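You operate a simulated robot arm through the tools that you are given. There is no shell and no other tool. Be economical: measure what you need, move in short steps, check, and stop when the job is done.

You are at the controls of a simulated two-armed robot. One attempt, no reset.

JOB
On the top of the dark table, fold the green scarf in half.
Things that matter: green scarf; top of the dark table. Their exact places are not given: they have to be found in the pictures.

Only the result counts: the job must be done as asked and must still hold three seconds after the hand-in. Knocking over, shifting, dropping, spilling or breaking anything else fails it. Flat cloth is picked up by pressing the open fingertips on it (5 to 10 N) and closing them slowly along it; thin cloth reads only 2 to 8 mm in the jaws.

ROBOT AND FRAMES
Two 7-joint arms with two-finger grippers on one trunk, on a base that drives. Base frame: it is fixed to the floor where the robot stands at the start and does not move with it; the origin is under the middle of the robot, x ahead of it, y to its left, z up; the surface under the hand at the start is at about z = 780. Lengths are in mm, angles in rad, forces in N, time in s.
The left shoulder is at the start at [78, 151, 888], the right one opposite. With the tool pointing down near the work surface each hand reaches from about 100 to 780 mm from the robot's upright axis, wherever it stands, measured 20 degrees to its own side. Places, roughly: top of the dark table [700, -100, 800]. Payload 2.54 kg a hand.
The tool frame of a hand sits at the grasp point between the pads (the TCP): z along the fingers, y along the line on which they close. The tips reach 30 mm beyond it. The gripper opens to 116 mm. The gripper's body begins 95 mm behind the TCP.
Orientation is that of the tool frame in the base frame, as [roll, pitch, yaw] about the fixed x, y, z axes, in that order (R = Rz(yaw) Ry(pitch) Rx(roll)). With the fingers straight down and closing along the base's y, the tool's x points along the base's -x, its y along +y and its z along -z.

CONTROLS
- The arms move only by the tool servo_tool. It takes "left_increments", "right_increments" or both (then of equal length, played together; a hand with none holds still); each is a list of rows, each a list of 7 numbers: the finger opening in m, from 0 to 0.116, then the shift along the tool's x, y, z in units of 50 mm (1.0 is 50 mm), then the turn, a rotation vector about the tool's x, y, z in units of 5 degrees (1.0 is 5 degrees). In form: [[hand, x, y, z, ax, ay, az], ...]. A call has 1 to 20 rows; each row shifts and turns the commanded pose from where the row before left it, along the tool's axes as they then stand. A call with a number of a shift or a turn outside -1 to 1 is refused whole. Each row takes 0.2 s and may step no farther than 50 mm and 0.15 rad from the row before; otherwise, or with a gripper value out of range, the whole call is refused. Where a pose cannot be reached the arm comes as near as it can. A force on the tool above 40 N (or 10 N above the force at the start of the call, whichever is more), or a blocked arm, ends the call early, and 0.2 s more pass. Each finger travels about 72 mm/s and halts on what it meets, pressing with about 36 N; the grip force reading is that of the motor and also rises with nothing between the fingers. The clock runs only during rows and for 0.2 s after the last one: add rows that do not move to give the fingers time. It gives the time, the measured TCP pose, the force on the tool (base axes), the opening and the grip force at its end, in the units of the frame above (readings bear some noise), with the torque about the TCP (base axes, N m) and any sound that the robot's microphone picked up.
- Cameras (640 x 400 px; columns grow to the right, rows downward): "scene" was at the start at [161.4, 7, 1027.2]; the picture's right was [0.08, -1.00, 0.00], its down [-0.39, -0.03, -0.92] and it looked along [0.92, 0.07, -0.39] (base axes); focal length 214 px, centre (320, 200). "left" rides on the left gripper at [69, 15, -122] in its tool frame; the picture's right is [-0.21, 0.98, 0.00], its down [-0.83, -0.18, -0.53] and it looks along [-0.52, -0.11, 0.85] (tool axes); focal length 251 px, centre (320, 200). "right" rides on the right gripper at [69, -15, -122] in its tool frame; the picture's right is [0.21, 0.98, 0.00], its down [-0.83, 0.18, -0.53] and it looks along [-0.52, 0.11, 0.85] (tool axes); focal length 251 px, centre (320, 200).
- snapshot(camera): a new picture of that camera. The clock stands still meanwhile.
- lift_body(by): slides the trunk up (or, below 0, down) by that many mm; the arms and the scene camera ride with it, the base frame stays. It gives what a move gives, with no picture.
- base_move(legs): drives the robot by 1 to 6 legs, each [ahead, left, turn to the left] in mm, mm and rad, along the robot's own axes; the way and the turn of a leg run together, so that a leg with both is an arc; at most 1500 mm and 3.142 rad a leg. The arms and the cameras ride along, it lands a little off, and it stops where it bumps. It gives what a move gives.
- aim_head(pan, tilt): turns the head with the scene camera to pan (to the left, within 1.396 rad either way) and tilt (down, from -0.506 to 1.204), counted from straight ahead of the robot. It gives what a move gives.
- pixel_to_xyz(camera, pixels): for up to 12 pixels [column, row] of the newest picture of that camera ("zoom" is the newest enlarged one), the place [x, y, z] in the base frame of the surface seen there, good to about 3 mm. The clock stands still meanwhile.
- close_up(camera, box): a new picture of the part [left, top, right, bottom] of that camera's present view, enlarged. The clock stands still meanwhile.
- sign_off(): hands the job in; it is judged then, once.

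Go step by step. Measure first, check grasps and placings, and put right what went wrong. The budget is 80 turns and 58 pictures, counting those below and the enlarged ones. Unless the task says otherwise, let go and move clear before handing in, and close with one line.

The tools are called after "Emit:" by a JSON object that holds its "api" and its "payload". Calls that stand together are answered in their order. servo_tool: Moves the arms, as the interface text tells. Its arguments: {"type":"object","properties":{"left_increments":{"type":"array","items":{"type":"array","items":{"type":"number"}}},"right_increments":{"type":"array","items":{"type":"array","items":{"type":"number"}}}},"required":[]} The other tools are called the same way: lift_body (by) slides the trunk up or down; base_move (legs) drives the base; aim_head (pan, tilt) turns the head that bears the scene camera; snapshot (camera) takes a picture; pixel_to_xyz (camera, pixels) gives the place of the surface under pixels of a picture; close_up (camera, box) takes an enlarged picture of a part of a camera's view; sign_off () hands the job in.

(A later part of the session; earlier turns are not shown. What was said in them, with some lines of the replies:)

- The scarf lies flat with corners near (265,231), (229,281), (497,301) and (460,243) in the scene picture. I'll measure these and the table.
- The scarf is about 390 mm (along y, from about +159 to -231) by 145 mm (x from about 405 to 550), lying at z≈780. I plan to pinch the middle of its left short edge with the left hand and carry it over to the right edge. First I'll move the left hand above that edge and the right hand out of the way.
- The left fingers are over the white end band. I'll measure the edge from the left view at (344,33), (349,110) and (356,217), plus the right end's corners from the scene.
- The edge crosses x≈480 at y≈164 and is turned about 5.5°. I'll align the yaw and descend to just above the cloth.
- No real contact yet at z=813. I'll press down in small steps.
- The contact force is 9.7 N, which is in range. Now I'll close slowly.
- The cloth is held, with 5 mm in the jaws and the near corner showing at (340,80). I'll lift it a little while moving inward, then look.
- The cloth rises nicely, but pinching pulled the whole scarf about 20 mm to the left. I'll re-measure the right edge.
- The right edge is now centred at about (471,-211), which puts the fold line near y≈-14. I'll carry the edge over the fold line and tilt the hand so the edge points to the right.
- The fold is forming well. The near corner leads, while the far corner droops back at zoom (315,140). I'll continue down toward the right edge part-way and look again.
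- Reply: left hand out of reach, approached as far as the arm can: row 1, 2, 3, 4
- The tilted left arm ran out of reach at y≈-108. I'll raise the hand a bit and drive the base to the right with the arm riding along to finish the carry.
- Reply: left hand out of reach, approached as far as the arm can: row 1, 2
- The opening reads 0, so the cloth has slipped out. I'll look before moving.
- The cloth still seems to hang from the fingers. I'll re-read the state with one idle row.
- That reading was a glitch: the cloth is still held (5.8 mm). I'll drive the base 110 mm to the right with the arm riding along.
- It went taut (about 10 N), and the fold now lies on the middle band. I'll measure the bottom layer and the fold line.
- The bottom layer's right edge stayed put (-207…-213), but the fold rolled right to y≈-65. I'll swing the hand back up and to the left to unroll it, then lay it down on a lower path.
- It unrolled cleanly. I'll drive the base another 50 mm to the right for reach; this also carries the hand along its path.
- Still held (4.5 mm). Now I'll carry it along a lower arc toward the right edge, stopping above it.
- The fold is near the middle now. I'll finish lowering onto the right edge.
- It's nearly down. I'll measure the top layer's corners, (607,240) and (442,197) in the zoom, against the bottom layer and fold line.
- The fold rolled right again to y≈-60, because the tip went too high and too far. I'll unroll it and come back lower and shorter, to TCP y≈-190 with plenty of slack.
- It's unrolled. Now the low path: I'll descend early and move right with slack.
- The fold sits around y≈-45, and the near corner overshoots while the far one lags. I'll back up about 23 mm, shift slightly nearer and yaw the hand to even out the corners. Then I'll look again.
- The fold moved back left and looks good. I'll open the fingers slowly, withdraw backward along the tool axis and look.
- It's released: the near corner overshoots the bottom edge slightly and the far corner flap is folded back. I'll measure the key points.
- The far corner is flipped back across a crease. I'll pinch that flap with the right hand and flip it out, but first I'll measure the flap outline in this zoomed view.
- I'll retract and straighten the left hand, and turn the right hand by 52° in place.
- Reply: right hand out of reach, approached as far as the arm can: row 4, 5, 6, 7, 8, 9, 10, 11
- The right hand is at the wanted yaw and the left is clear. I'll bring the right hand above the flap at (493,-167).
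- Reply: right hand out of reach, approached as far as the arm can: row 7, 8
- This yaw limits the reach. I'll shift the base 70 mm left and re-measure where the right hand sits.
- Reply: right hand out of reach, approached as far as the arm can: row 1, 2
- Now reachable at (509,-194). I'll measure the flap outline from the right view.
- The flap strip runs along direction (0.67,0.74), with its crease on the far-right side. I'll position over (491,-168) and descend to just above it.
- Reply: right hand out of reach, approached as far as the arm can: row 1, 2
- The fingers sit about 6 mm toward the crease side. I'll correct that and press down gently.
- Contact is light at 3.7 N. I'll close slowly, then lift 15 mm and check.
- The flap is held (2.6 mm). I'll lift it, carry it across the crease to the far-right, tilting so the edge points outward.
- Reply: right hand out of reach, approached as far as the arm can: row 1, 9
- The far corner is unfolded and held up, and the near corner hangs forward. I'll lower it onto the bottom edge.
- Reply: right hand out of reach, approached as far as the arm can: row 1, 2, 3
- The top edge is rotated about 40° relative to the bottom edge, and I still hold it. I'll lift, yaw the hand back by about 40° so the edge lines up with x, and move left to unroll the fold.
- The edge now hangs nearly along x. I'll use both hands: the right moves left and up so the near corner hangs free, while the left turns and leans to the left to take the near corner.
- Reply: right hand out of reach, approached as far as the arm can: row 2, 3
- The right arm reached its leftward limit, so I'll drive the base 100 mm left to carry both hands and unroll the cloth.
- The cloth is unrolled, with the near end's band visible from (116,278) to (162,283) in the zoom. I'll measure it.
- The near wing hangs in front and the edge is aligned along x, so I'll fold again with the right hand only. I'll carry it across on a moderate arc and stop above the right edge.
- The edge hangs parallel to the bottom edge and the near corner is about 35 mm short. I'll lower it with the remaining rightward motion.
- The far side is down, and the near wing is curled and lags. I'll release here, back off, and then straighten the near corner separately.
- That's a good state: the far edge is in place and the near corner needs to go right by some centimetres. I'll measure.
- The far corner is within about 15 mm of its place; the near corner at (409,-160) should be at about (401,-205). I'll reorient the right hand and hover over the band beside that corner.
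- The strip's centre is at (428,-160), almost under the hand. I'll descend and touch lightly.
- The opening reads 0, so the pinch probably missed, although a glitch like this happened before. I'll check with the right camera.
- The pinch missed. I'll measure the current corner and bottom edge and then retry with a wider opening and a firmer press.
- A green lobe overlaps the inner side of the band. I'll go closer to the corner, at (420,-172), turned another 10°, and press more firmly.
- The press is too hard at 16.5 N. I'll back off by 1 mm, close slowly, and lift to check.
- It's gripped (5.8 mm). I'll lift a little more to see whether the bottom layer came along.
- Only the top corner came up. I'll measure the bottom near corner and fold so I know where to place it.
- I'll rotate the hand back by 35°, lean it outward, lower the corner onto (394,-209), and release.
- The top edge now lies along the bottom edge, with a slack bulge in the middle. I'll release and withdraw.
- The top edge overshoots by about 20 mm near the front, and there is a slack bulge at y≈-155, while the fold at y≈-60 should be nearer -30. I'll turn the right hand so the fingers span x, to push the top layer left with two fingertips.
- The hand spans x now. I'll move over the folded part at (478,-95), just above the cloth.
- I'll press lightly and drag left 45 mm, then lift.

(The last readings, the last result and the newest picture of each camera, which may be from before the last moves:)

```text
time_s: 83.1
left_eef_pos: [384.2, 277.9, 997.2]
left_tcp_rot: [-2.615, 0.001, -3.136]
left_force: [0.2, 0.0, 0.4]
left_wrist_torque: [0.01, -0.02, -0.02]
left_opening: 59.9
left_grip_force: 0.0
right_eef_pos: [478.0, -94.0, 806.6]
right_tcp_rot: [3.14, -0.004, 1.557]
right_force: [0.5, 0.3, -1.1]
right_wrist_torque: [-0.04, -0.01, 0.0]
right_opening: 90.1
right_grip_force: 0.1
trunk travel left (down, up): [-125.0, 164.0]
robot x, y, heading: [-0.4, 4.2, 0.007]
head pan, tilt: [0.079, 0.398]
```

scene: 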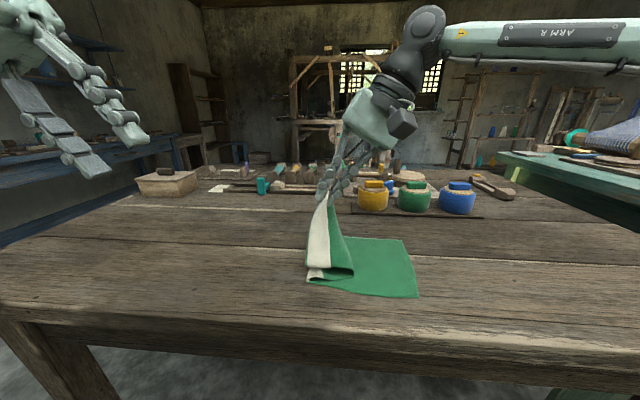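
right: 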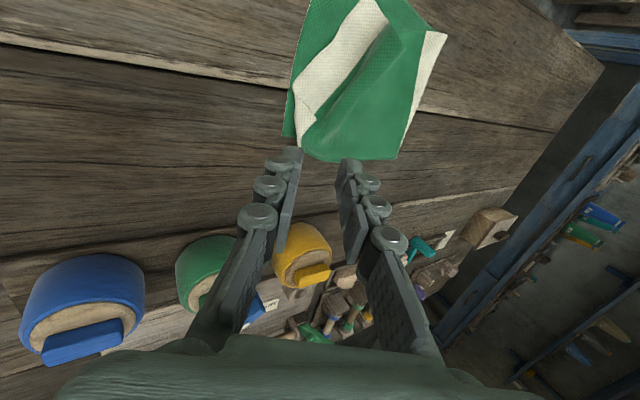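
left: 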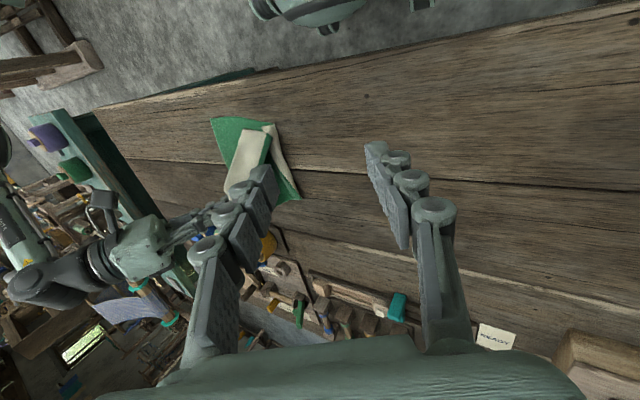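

No contact yet; at this wide opening the tips seem to sit higher. I'll continue down gently.

Emit:
{"api": "servo_tool", "payload": {"right_increments": [[0.09, 0, 0, 0.04, 0, 0, 0], [0.09, 0, 0, 0.03, 0, 0, 0], [0.09, 0, 0, 0, 0, 0, 0]]}}

Emit:
{"api": "close_up", "payload": {"camera": "scene", "box": [320, 170, 520, 320]}}

```text
time_s: 83.9
left_eef_pos: [384.6, 277.5, 998.4]
left_tcp_rot: [-2.614, 0.003, -3.137]
left_force: [-0.3, 0.1, -0.3]
left_wrist_torque: [0.01, 0.0, -0.01]
left_opening: 60.0
left_grip_force: 0.0
right_eef_pos: [479.5, -92.9, 804.4]
right_tcp_rot: [3.137, -0.003, 1.555]
right_force: [0.5, -0.7, 4.4]
right_wrist_torque: [0.03, 0.08, 0.01]
right_opening: 91.0
right_grip_force: 0.8
trunk travel left (down, up): [-125.0, 164.0]
robot x, y, heading: [-0.7, 9.5, 0.003]
head pan, tilt: [0.079, 0.398]
```

```text
2.67 times, centred on (420, 245) of scene
```

zoom: 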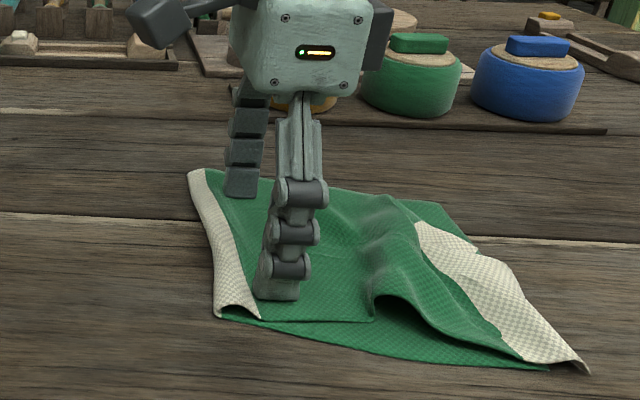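

Both fingertips press at 4.4 N. I'll drag left 40 mm slowly and lift.

Emit:
{"api": "servo_tool", "payload": {"right_increments": [[0.09, 0.1, 0, 0, 0, 0, 0], [0.09, 0.1, 0, 0, 0, 0, 0], [0.09, 0.1, 0, 0, 0, 0, 0], [0.09, 0.1, 0, 0, 0, 0, 0], [0.09, 0.1, 0, 0, 0, 0, 0], [0.09, 0.1, 0, 0, 0, 0, 0], [0.09, 0.1, 0, 0, 0, 0, 0], [0.09, 0.1, 0, 0, 0, 0, 0], [0.09, 0, 0, 0, 0, 0, 0]]}}

Emit:
{"api": "close_up", "payload": {"camera": "scene", "box": [320, 170, 520, 320]}}

```text
time_s: 85.9
left_eef_pos: [384.3, 277.8, 996.6]
left_tcp_rot: [-2.615, 0.002, -3.136]
left_force: [-0.6, 0.2, -0.8]
left_wrist_torque: [0.02, -0.01, -0.03]
left_opening: 59.9
left_grip_force: 0.1
right_eef_pos: [478.4, -65.1, 803.8]
right_tcp_rot: [3.14, -0.005, 1.554]
right_force: [-0.5, -0.5, 4.7]
right_wrist_torque: [0.0, 0.05, 0.02]
right_opening: 91.2
right_grip_force: 0.9
right hand out of reach, approached as far as the arm can: row 7, 8
trunk travel left (down, up): [-125.0, 164.0]
robot x, y, heading: [-3.3, 8.0, 0.002]
head pan, tilt: [0.079, 0.398]
```

```text
2.67 times, centred on (420, 245) of scene
```

zoom: 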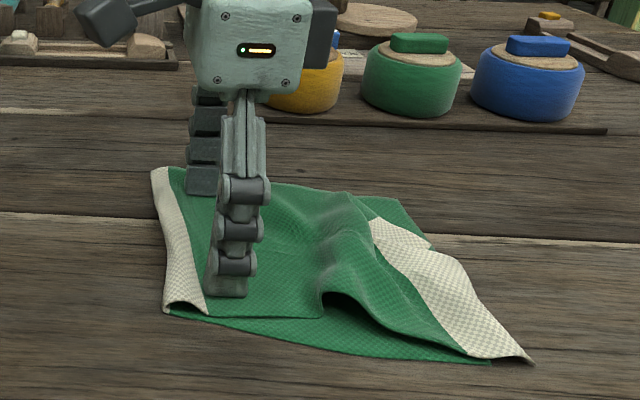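

The whole scarf slid left about 28 mm, because the layers move together. I need to pin the right edge with the right hand while the left hand drags the top layer. I'll reorient both hands for that.

Emit:
{"api": "servo_tool", "payload": {"right_increments": [[0.08, 0, 0, -0.6, 0, 0, 0], [0.06, 0, 0, -0.6, 0, 0, 0], [0.04, 0, 0, 0, 0, 0, -1], [0.02, 0, 0, 0, 0, 0, -1], [0, 0, 0, 0, 0, 0, -1], [0, 0, 0, 0, 0, 0, -1], [0, 0, 0, 0, 0, 0, -1], [0, 0, 0, 0, 0, 0, -1], [0, 0, 0, 0, 0, 0, -1], [0, 0, 0, 0, 0, 0, -1], [0, 0, 0, 0, 0, 0, -1], [0, 0, 0, 0, 0, 0, -1], [0, 0, 0, 0, 0, 0, -1], [0, 0, 0, 0, 0, 0, -1], [0, 0, 0, 0, 0, 0, -1], [0, 0, 0, 0, 0, 0, -1], [0, 0, 0, 0, 0, 0, -1], [0, 0, 0, 0, 0, 0, -1], [0, 0, 0, 0, 0, 0, -1], [0, 0, 0, 0, 0, 0, -1]], "left_increments": [[0.09, 0, 0, 0, -1, 0, 0], [0.09, 0, 0, 0, -1, 0, 0], [0.09, 0, 0, 0, -1, 0, 0], [0.09, 0, 0, 0, -1, 0, 0], [0.09, 0, 0, 0, -1, 0, 0], [0.09, 0, 0, 0, -1, 0, 0], [0.09, 0, 0, 0, 0, 0, -1], [0.09, 0, 0, 0, 0, 0, -1], [0.09, 0, 0, 0, 0, 0, -1], [0.09, 0, 0, 0, 0, 0, -1], [0.09, 0, 0, 0, 0, 0, -1], [0.09, 0, 0, 0, 0, 0, -1], [0.09, 0, 0, 0, 0, 0, -1], [0.09, 0, 0, 0, 0, 0, -1], [0.09, 0, 0, 0, 0, 0, -1], [0.09, 0, 0, 0, 0, 0, -1], [0.09, 0, 0, 0, 0, 0, -1], [0.09, 0, 0, 0, 0, 0, -1], [0.09, 0, 0, 0, 0, 0, -1], [0.09, 0, 0, 0, 0, 0, -1]]}}

```text
time_s: 90.1
left_eef_pos: [385.9, 277.7, 996.9]
left_tcp_rot: [-3.14, -0.002, -1.912]
left_force: [-0.7, -0.5, 0.4]
left_wrist_torque: [-0.02, 0.01, 0.03]
left_opening: 90.0
left_grip_force: 0.0
right_eef_pos: [477.7, -75.6, 871.5]
right_tcp_rot: [3.136, 0.002, 3.127]
right_force: [0.1, 0.5, 0.7]
right_wrist_torque: [-0.01, 0.0, 0.0]
right_opening: 0.0
right_grip_force: 28.8
right hand out of reach, approached as far as the arm can: row 2, 9
trunk travel left (down, up): [-125.0, 164.0]
robot x, y, heading: [2.5, 5.9, 0.008]
head pan, tilt: [0.079, 0.398]
```

Emit:
{"api": "servo_tool", "payload": {"right_increments": [[0, 0, 0, 0, -1, 0, 0], [0, 0, 0, 0, -1, 0, 0], [0, 0, 0, 0, -1, 0, 0], [0, 0, 0, 0, -1, 0, 0], [0, 0, 0, 0, -1, 0, 0], [0, 0, 0, 0, -1, 0, 0], [0, 0.04, -0.775, -0.12, 0, 0, 0], [0, 0.04, -0.775, -0.12, 0, 0, 0], [0, 0.04, -0.775, -0.12, 0, 0, 0], [0, 0.04, -0.775, -0.12, 0, 0, 0], [0, 0, 0, 0, 0, 0, 0], [0, 0, 0, 0, 0, 0, 0], [0, 0, 0, 0, 0, 0, 0], [0, 0, 0, 0, 0, 0, 0], [0, 0, 0, 0, 0, 0, 0]], "left_increments": [[0.09, 0, 0, 0, 0, 0, -1], [0.09, 0, 0, 0, 0, 0, -1], [0.09, 0, 0, 0, 0, 0, -1], [0.09, 0, 0, 0, 0, 0, -1], [0.09, 0.704, -0.188, 0.31, 0, 0, 0], [0.09, 0.704, -0.188, 0.31, 0, 0, 0], [0.09, 0.704, -0.188, 0.31, 0, 0, 0], [0.09, 0.704, -0.188, 0.31, 0, 0, 0], [0.09, 0.704, -0.188, 0.31, 0, 0, 0], [0.09, 0.704, -0.188, 0.31, 0, 0, 0], [0.09, 0.704, -0.188, 0.31, 0, 0, 0], [0.09, 0.704, -0.188, 0.31, 0, 0, 0], [0.09, 0.704, -0.188, 0.31, 0, 0, 0], [0.09, 0.704, -0.188, 0.31, 0, 0, 0], [0.09, 0, 0, 0, 0, 0, 0]]}}

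```text
time_s: 93.3
left_eef_pos: [481.4, -73.2, 842.4]
left_tcp_rot: [-3.141, -0.003, -1.565]
left_force: [0.2, 0.4, -0.1]
left_wrist_torque: [0.02, -0.02, -0.02]
left_opening: 89.7
left_grip_force: 0.0
right_eef_pos: [467.9, -222.4, 811.8]
right_tcp_rot: [2.615, 0.001, 3.126]
right_force: [-0.9, 0.2, 0.3]
right_wrist_torque: [-0.02, -0.02, -0.03]
right_opening: 0.1
right_grip_force: 28.7
trunk travel left (down, up): [-125.0, 164.0]
robot x, y, heading: [2.7, 6.1, 0.01]
head pan, tilt: [0.079, 0.398]
```

The right tip landed at y≈-207, on the very edge. I'll hop it 30 mm inward and lower both hands to near contact.

Emit:
{"api": "servo_tool", "payload": {"right_increments": [[0, 0, 0.2, -0.35, 0, 0, 0], [0, 0, 0.52, 0.3, 0, 0, 0], [0, 0, -0.2, 0.35, 0, 0, 0], [0, 0, 0, 0, 0, 0, 0]], "left_increments": [[0.09, 0, 0, 0.3, 0, 0, 0], [0.09, 0, 0, 0.3, 0, 0, 0], [0.09, 0, 0, 0.1, 0, 0, 0], [0.09, 0, 0, 0, 0, 0, 0]]}}

Emit:
{"api": "close_up", "payload": {"camera": "scene", "box": [300, 170, 500, 320]}}

```text
time_s: 94.3
left_eef_pos: [480.7, -73.3, 807.5]
left_tcp_rot: [-3.14, -0.004, -1.565]
left_force: [0.3, 0.5, 1.1]
left_wrist_torque: [0.02, -0.02, 0.02]
left_opening: 90.1
left_grip_force: 0.0
right_eef_pos: [469.2, -193.7, 813.2]
right_tcp_rot: [2.616, 0.002, 3.126]
right_force: [-0.4, -0.3, -0.3]
right_wrist_torque: [-0.01, 0.02, 0.0]
right_opening: 0.0
right_grip_force: 28.8
trunk travel left (down, up): [-125.0, 164.0]
robot x, y, heading: [-1.3, 3.8, 0.006]
head pan, tilt: [0.079, 0.398]
```

```text
2.67 times, centred on (400, 245) of scene
```

zoom: 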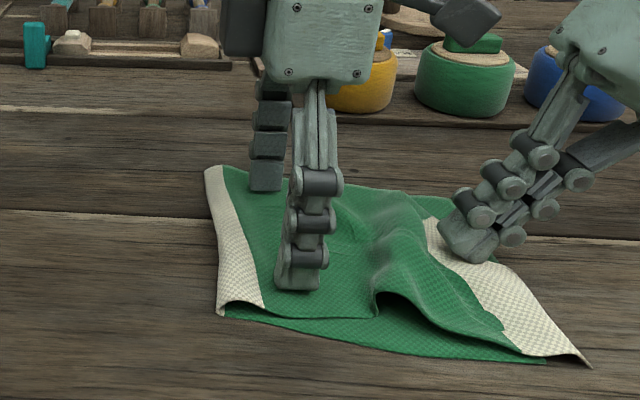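

Both are well placed. I'll press both down.

Emit:
{"api": "servo_tool", "payload": {"right_increments": [[0, 0, -0.03, 0.05, 0, 0, 0], [0, 0, -0.02, 0.035, 0, 0, 0], [0, 0, 0, 0, 0, 0, 0]], "left_increments": [[0.09, 0, 0, 0.04, 0, 0, 0], [0.09, 0, 0, 0.01, 0, 0, 0], [0.09, 0, 0, 0, 0, 0, 0]]}}

```text
time_s: 95.1
left_eef_pos: [480.2, -74.9, 806.0]
left_tcp_rot: [-3.142, -0.004, -1.565]
left_force: [-0.2, -0.3, -0.6]
left_wrist_torque: [0.01, 0.02, 0.0]
left_opening: 90.0
left_grip_force: 0.1
right_eef_pos: [469.7, -193.6, 810.4]
right_tcp_rot: [2.613, 0.006, 3.124]
right_force: [0.7, -3.8, 15.3]
right_wrist_torque: [0.0, 0.07, 0.01]
right_opening: 0.0
right_grip_force: 28.8
trunk travel left (down, up): [-125.0, 164.0]
robot x, y, heading: [-2.7, 7.3, 0.006]
head pan, tilt: [0.079, 0.398]
```

The right hand pins with 15 N. I'll lower the left a touch more and drag it left 55 mm.

Emit:
{"api": "servo_tool", "payload": {"left_increments": [[0.09, 0, 0, 0.03, 0, 0, 0], [0.09, 0, 0, 0.02, 0, 0, 0], [0.09, -0.1, 0, 0, 0, 0, 0], [0.09, -0.1, 0, 0, 0, 0, 0], [0.09, -0.1, 0, 0, 0, 0, 0], [0.09, -0.1, 0, 0, 0, 0, 0], [0.09, -0.1, 0, 0, 0, 0, 0], [0.09, -0.1, 0, 0, 0, 0, 0], [0.09, -0.1, 0, 0, 0, 0, 0], [0.09, -0.1, 0, 0, 0, 0, 0], [0.09, -0.1, 0, 0, 0, 0, 0], [0.09, -0.1, 0, 0, 0, 0, 0], [0.09, -0.1, 0, 0, 0, 0, 0], [0.09, 0, 0, 0, 0, 0, 0]]}}

Emit:
{"api": "close_up", "payload": {"camera": "scene", "box": [300, 170, 500, 320]}}

```text
time_s: 98.1
left_eef_pos: [479.0, -18.5, 802.2]
left_tcp_rot: [-3.139, -0.004, -1.566]
left_force: [0.4, -3.7, 6.6]
left_wrist_torque: [-0.13, 0.02, 0.03]
left_opening: 91.5
left_grip_force: 3.8
right_eef_pos: [469.3, -192.0, 809.7]
right_tcp_rot: [2.614, 0.005, 3.125]
right_force: [2.5, 0.0, 25.8]
right_wrist_torque: [0.16, 0.06, 0.0]
right_opening: 0.1
right_grip_force: 28.9
trunk travel left (down, up): [-125.0, 164.0]
robot x, y, heading: [-0.1, 8.4, 0.005]
head pan, tilt: [0.079, 0.398]
```

```text
2.67 times, centred on (400, 245) of scene
```

zoom: 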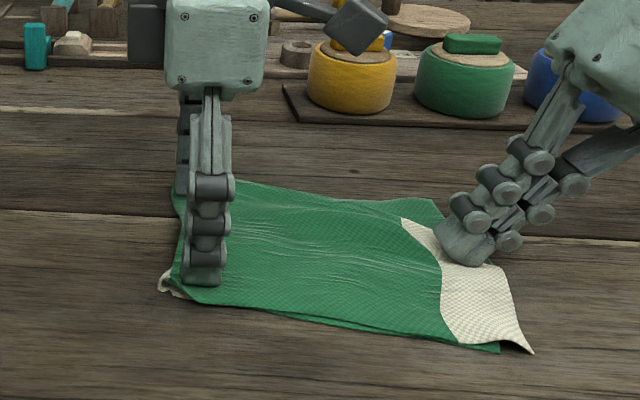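

Excellent: the bulge is gone and the two layers lie flat and aligned. I'll lift both hands straight off.

Emit:
{"api": "servo_tool", "payload": {"right_increments": [[0, 0, 0, 0, 0, 0, 0], [0, 0, 0, 0, 0, 0, 0], [0, 0, 0.05, -0.087, 0, 0, 0], [0, 0, 0.2, -0.35, 0, 0, 0], [0, 0, 0.4, -0.7, 0, 0, 0], [0, 0, 0.2, -0.9, 0, 0, 0], [0, 0, 0, -0.9, 0, 0, 0], [0, 0, 0, 0, 0, 0, 0]], "left_increments": [[0.09, 0, 0, -0.1, 0, 0, 0], [0.09, 0, 0, -0.4, 0, 0, 0], [0.09, 0, 0, -0.8, 0, 0, 0], [0.09, 0, 0, -0.8, 0, 0, 0], [0.09, -0.6, 0, -0.6, 0, 0, 0], [0.09, -0.9, 0, 0, 0, 0, 0], [0.09, -0.9, 0, 0, 0, 0, 0], [0.09, -0.9, 0, 0, 0, 0, 0]]}}

Emit:
{"api": "close_up", "payload": {"camera": "scene", "box": [300, 170, 500, 320]}}

```text
time_s: 99.9
left_eef_pos: [478.7, 146.2, 939.9]
left_tcp_rot: [-3.138, -0.003, -1.568]
left_force: [0.2, -0.1, 0.3]
left_wrist_torque: [0.02, 0.01, -0.01]
left_opening: 90.0
left_grip_force: 0.1
right_eef_pos: [464.2, -232.3, 959.1]
right_tcp_rot: [2.613, 0.002, 3.126]
right_force: [0.7, 0.1, 1.1]
right_wrist_torque: [0.01, 0.01, 0.01]
right_opening: 0.0
right_grip_force: 28.6
trunk travel left (down, up): [-125.0, 164.0]
robot x, y, heading: [-0.8, 10.3, 0.004]
head pan, tilt: [0.079, 0.398]
```

```text
2.67 times, centred on (400, 245) of scene
```

zoom: 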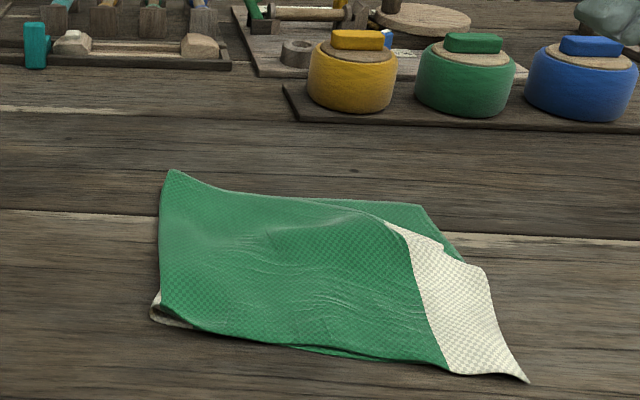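

Emit:
{"api": "pixel_to_xyz", "payload": {"camera": "zoom", "pixels": [[525, 378], [440, 360], [485, 272], [440, 245], [390, 222], [418, 208], [455, 250], [170, 175], [154, 312], [165, 305], [230, 250], [360, 210]]}}

```text
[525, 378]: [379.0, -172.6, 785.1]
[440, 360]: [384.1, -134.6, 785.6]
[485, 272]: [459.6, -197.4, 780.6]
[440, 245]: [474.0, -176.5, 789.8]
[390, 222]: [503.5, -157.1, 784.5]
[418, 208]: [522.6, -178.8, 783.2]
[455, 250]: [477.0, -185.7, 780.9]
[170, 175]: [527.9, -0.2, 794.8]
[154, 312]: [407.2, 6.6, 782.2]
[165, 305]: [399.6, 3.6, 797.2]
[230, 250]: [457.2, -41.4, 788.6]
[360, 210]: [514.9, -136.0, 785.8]
```

The scarf is folded end to end: the fold is at y≈+3 and the two ends meet at y≈-170 to -197. The layers lie flat, nothing else was disturbed, and both hands are clear. One far corner of the top layer is slightly tucked under. With one picture and few turns left, reworking it could make the fold worse, so I'm handing in now.

Emit:
{"api": "sign_off", "payload": {}}

```text
The job is handed in.
```

I folded the green scarf in half, end to end, on the dark table. The two ends meet to within about 20 mm where I could measure them. One far corner of the top layer is still tucked under, and I left it rather than risk spoiling the fold. Both hands are clear and I saw nothing else on the table move.
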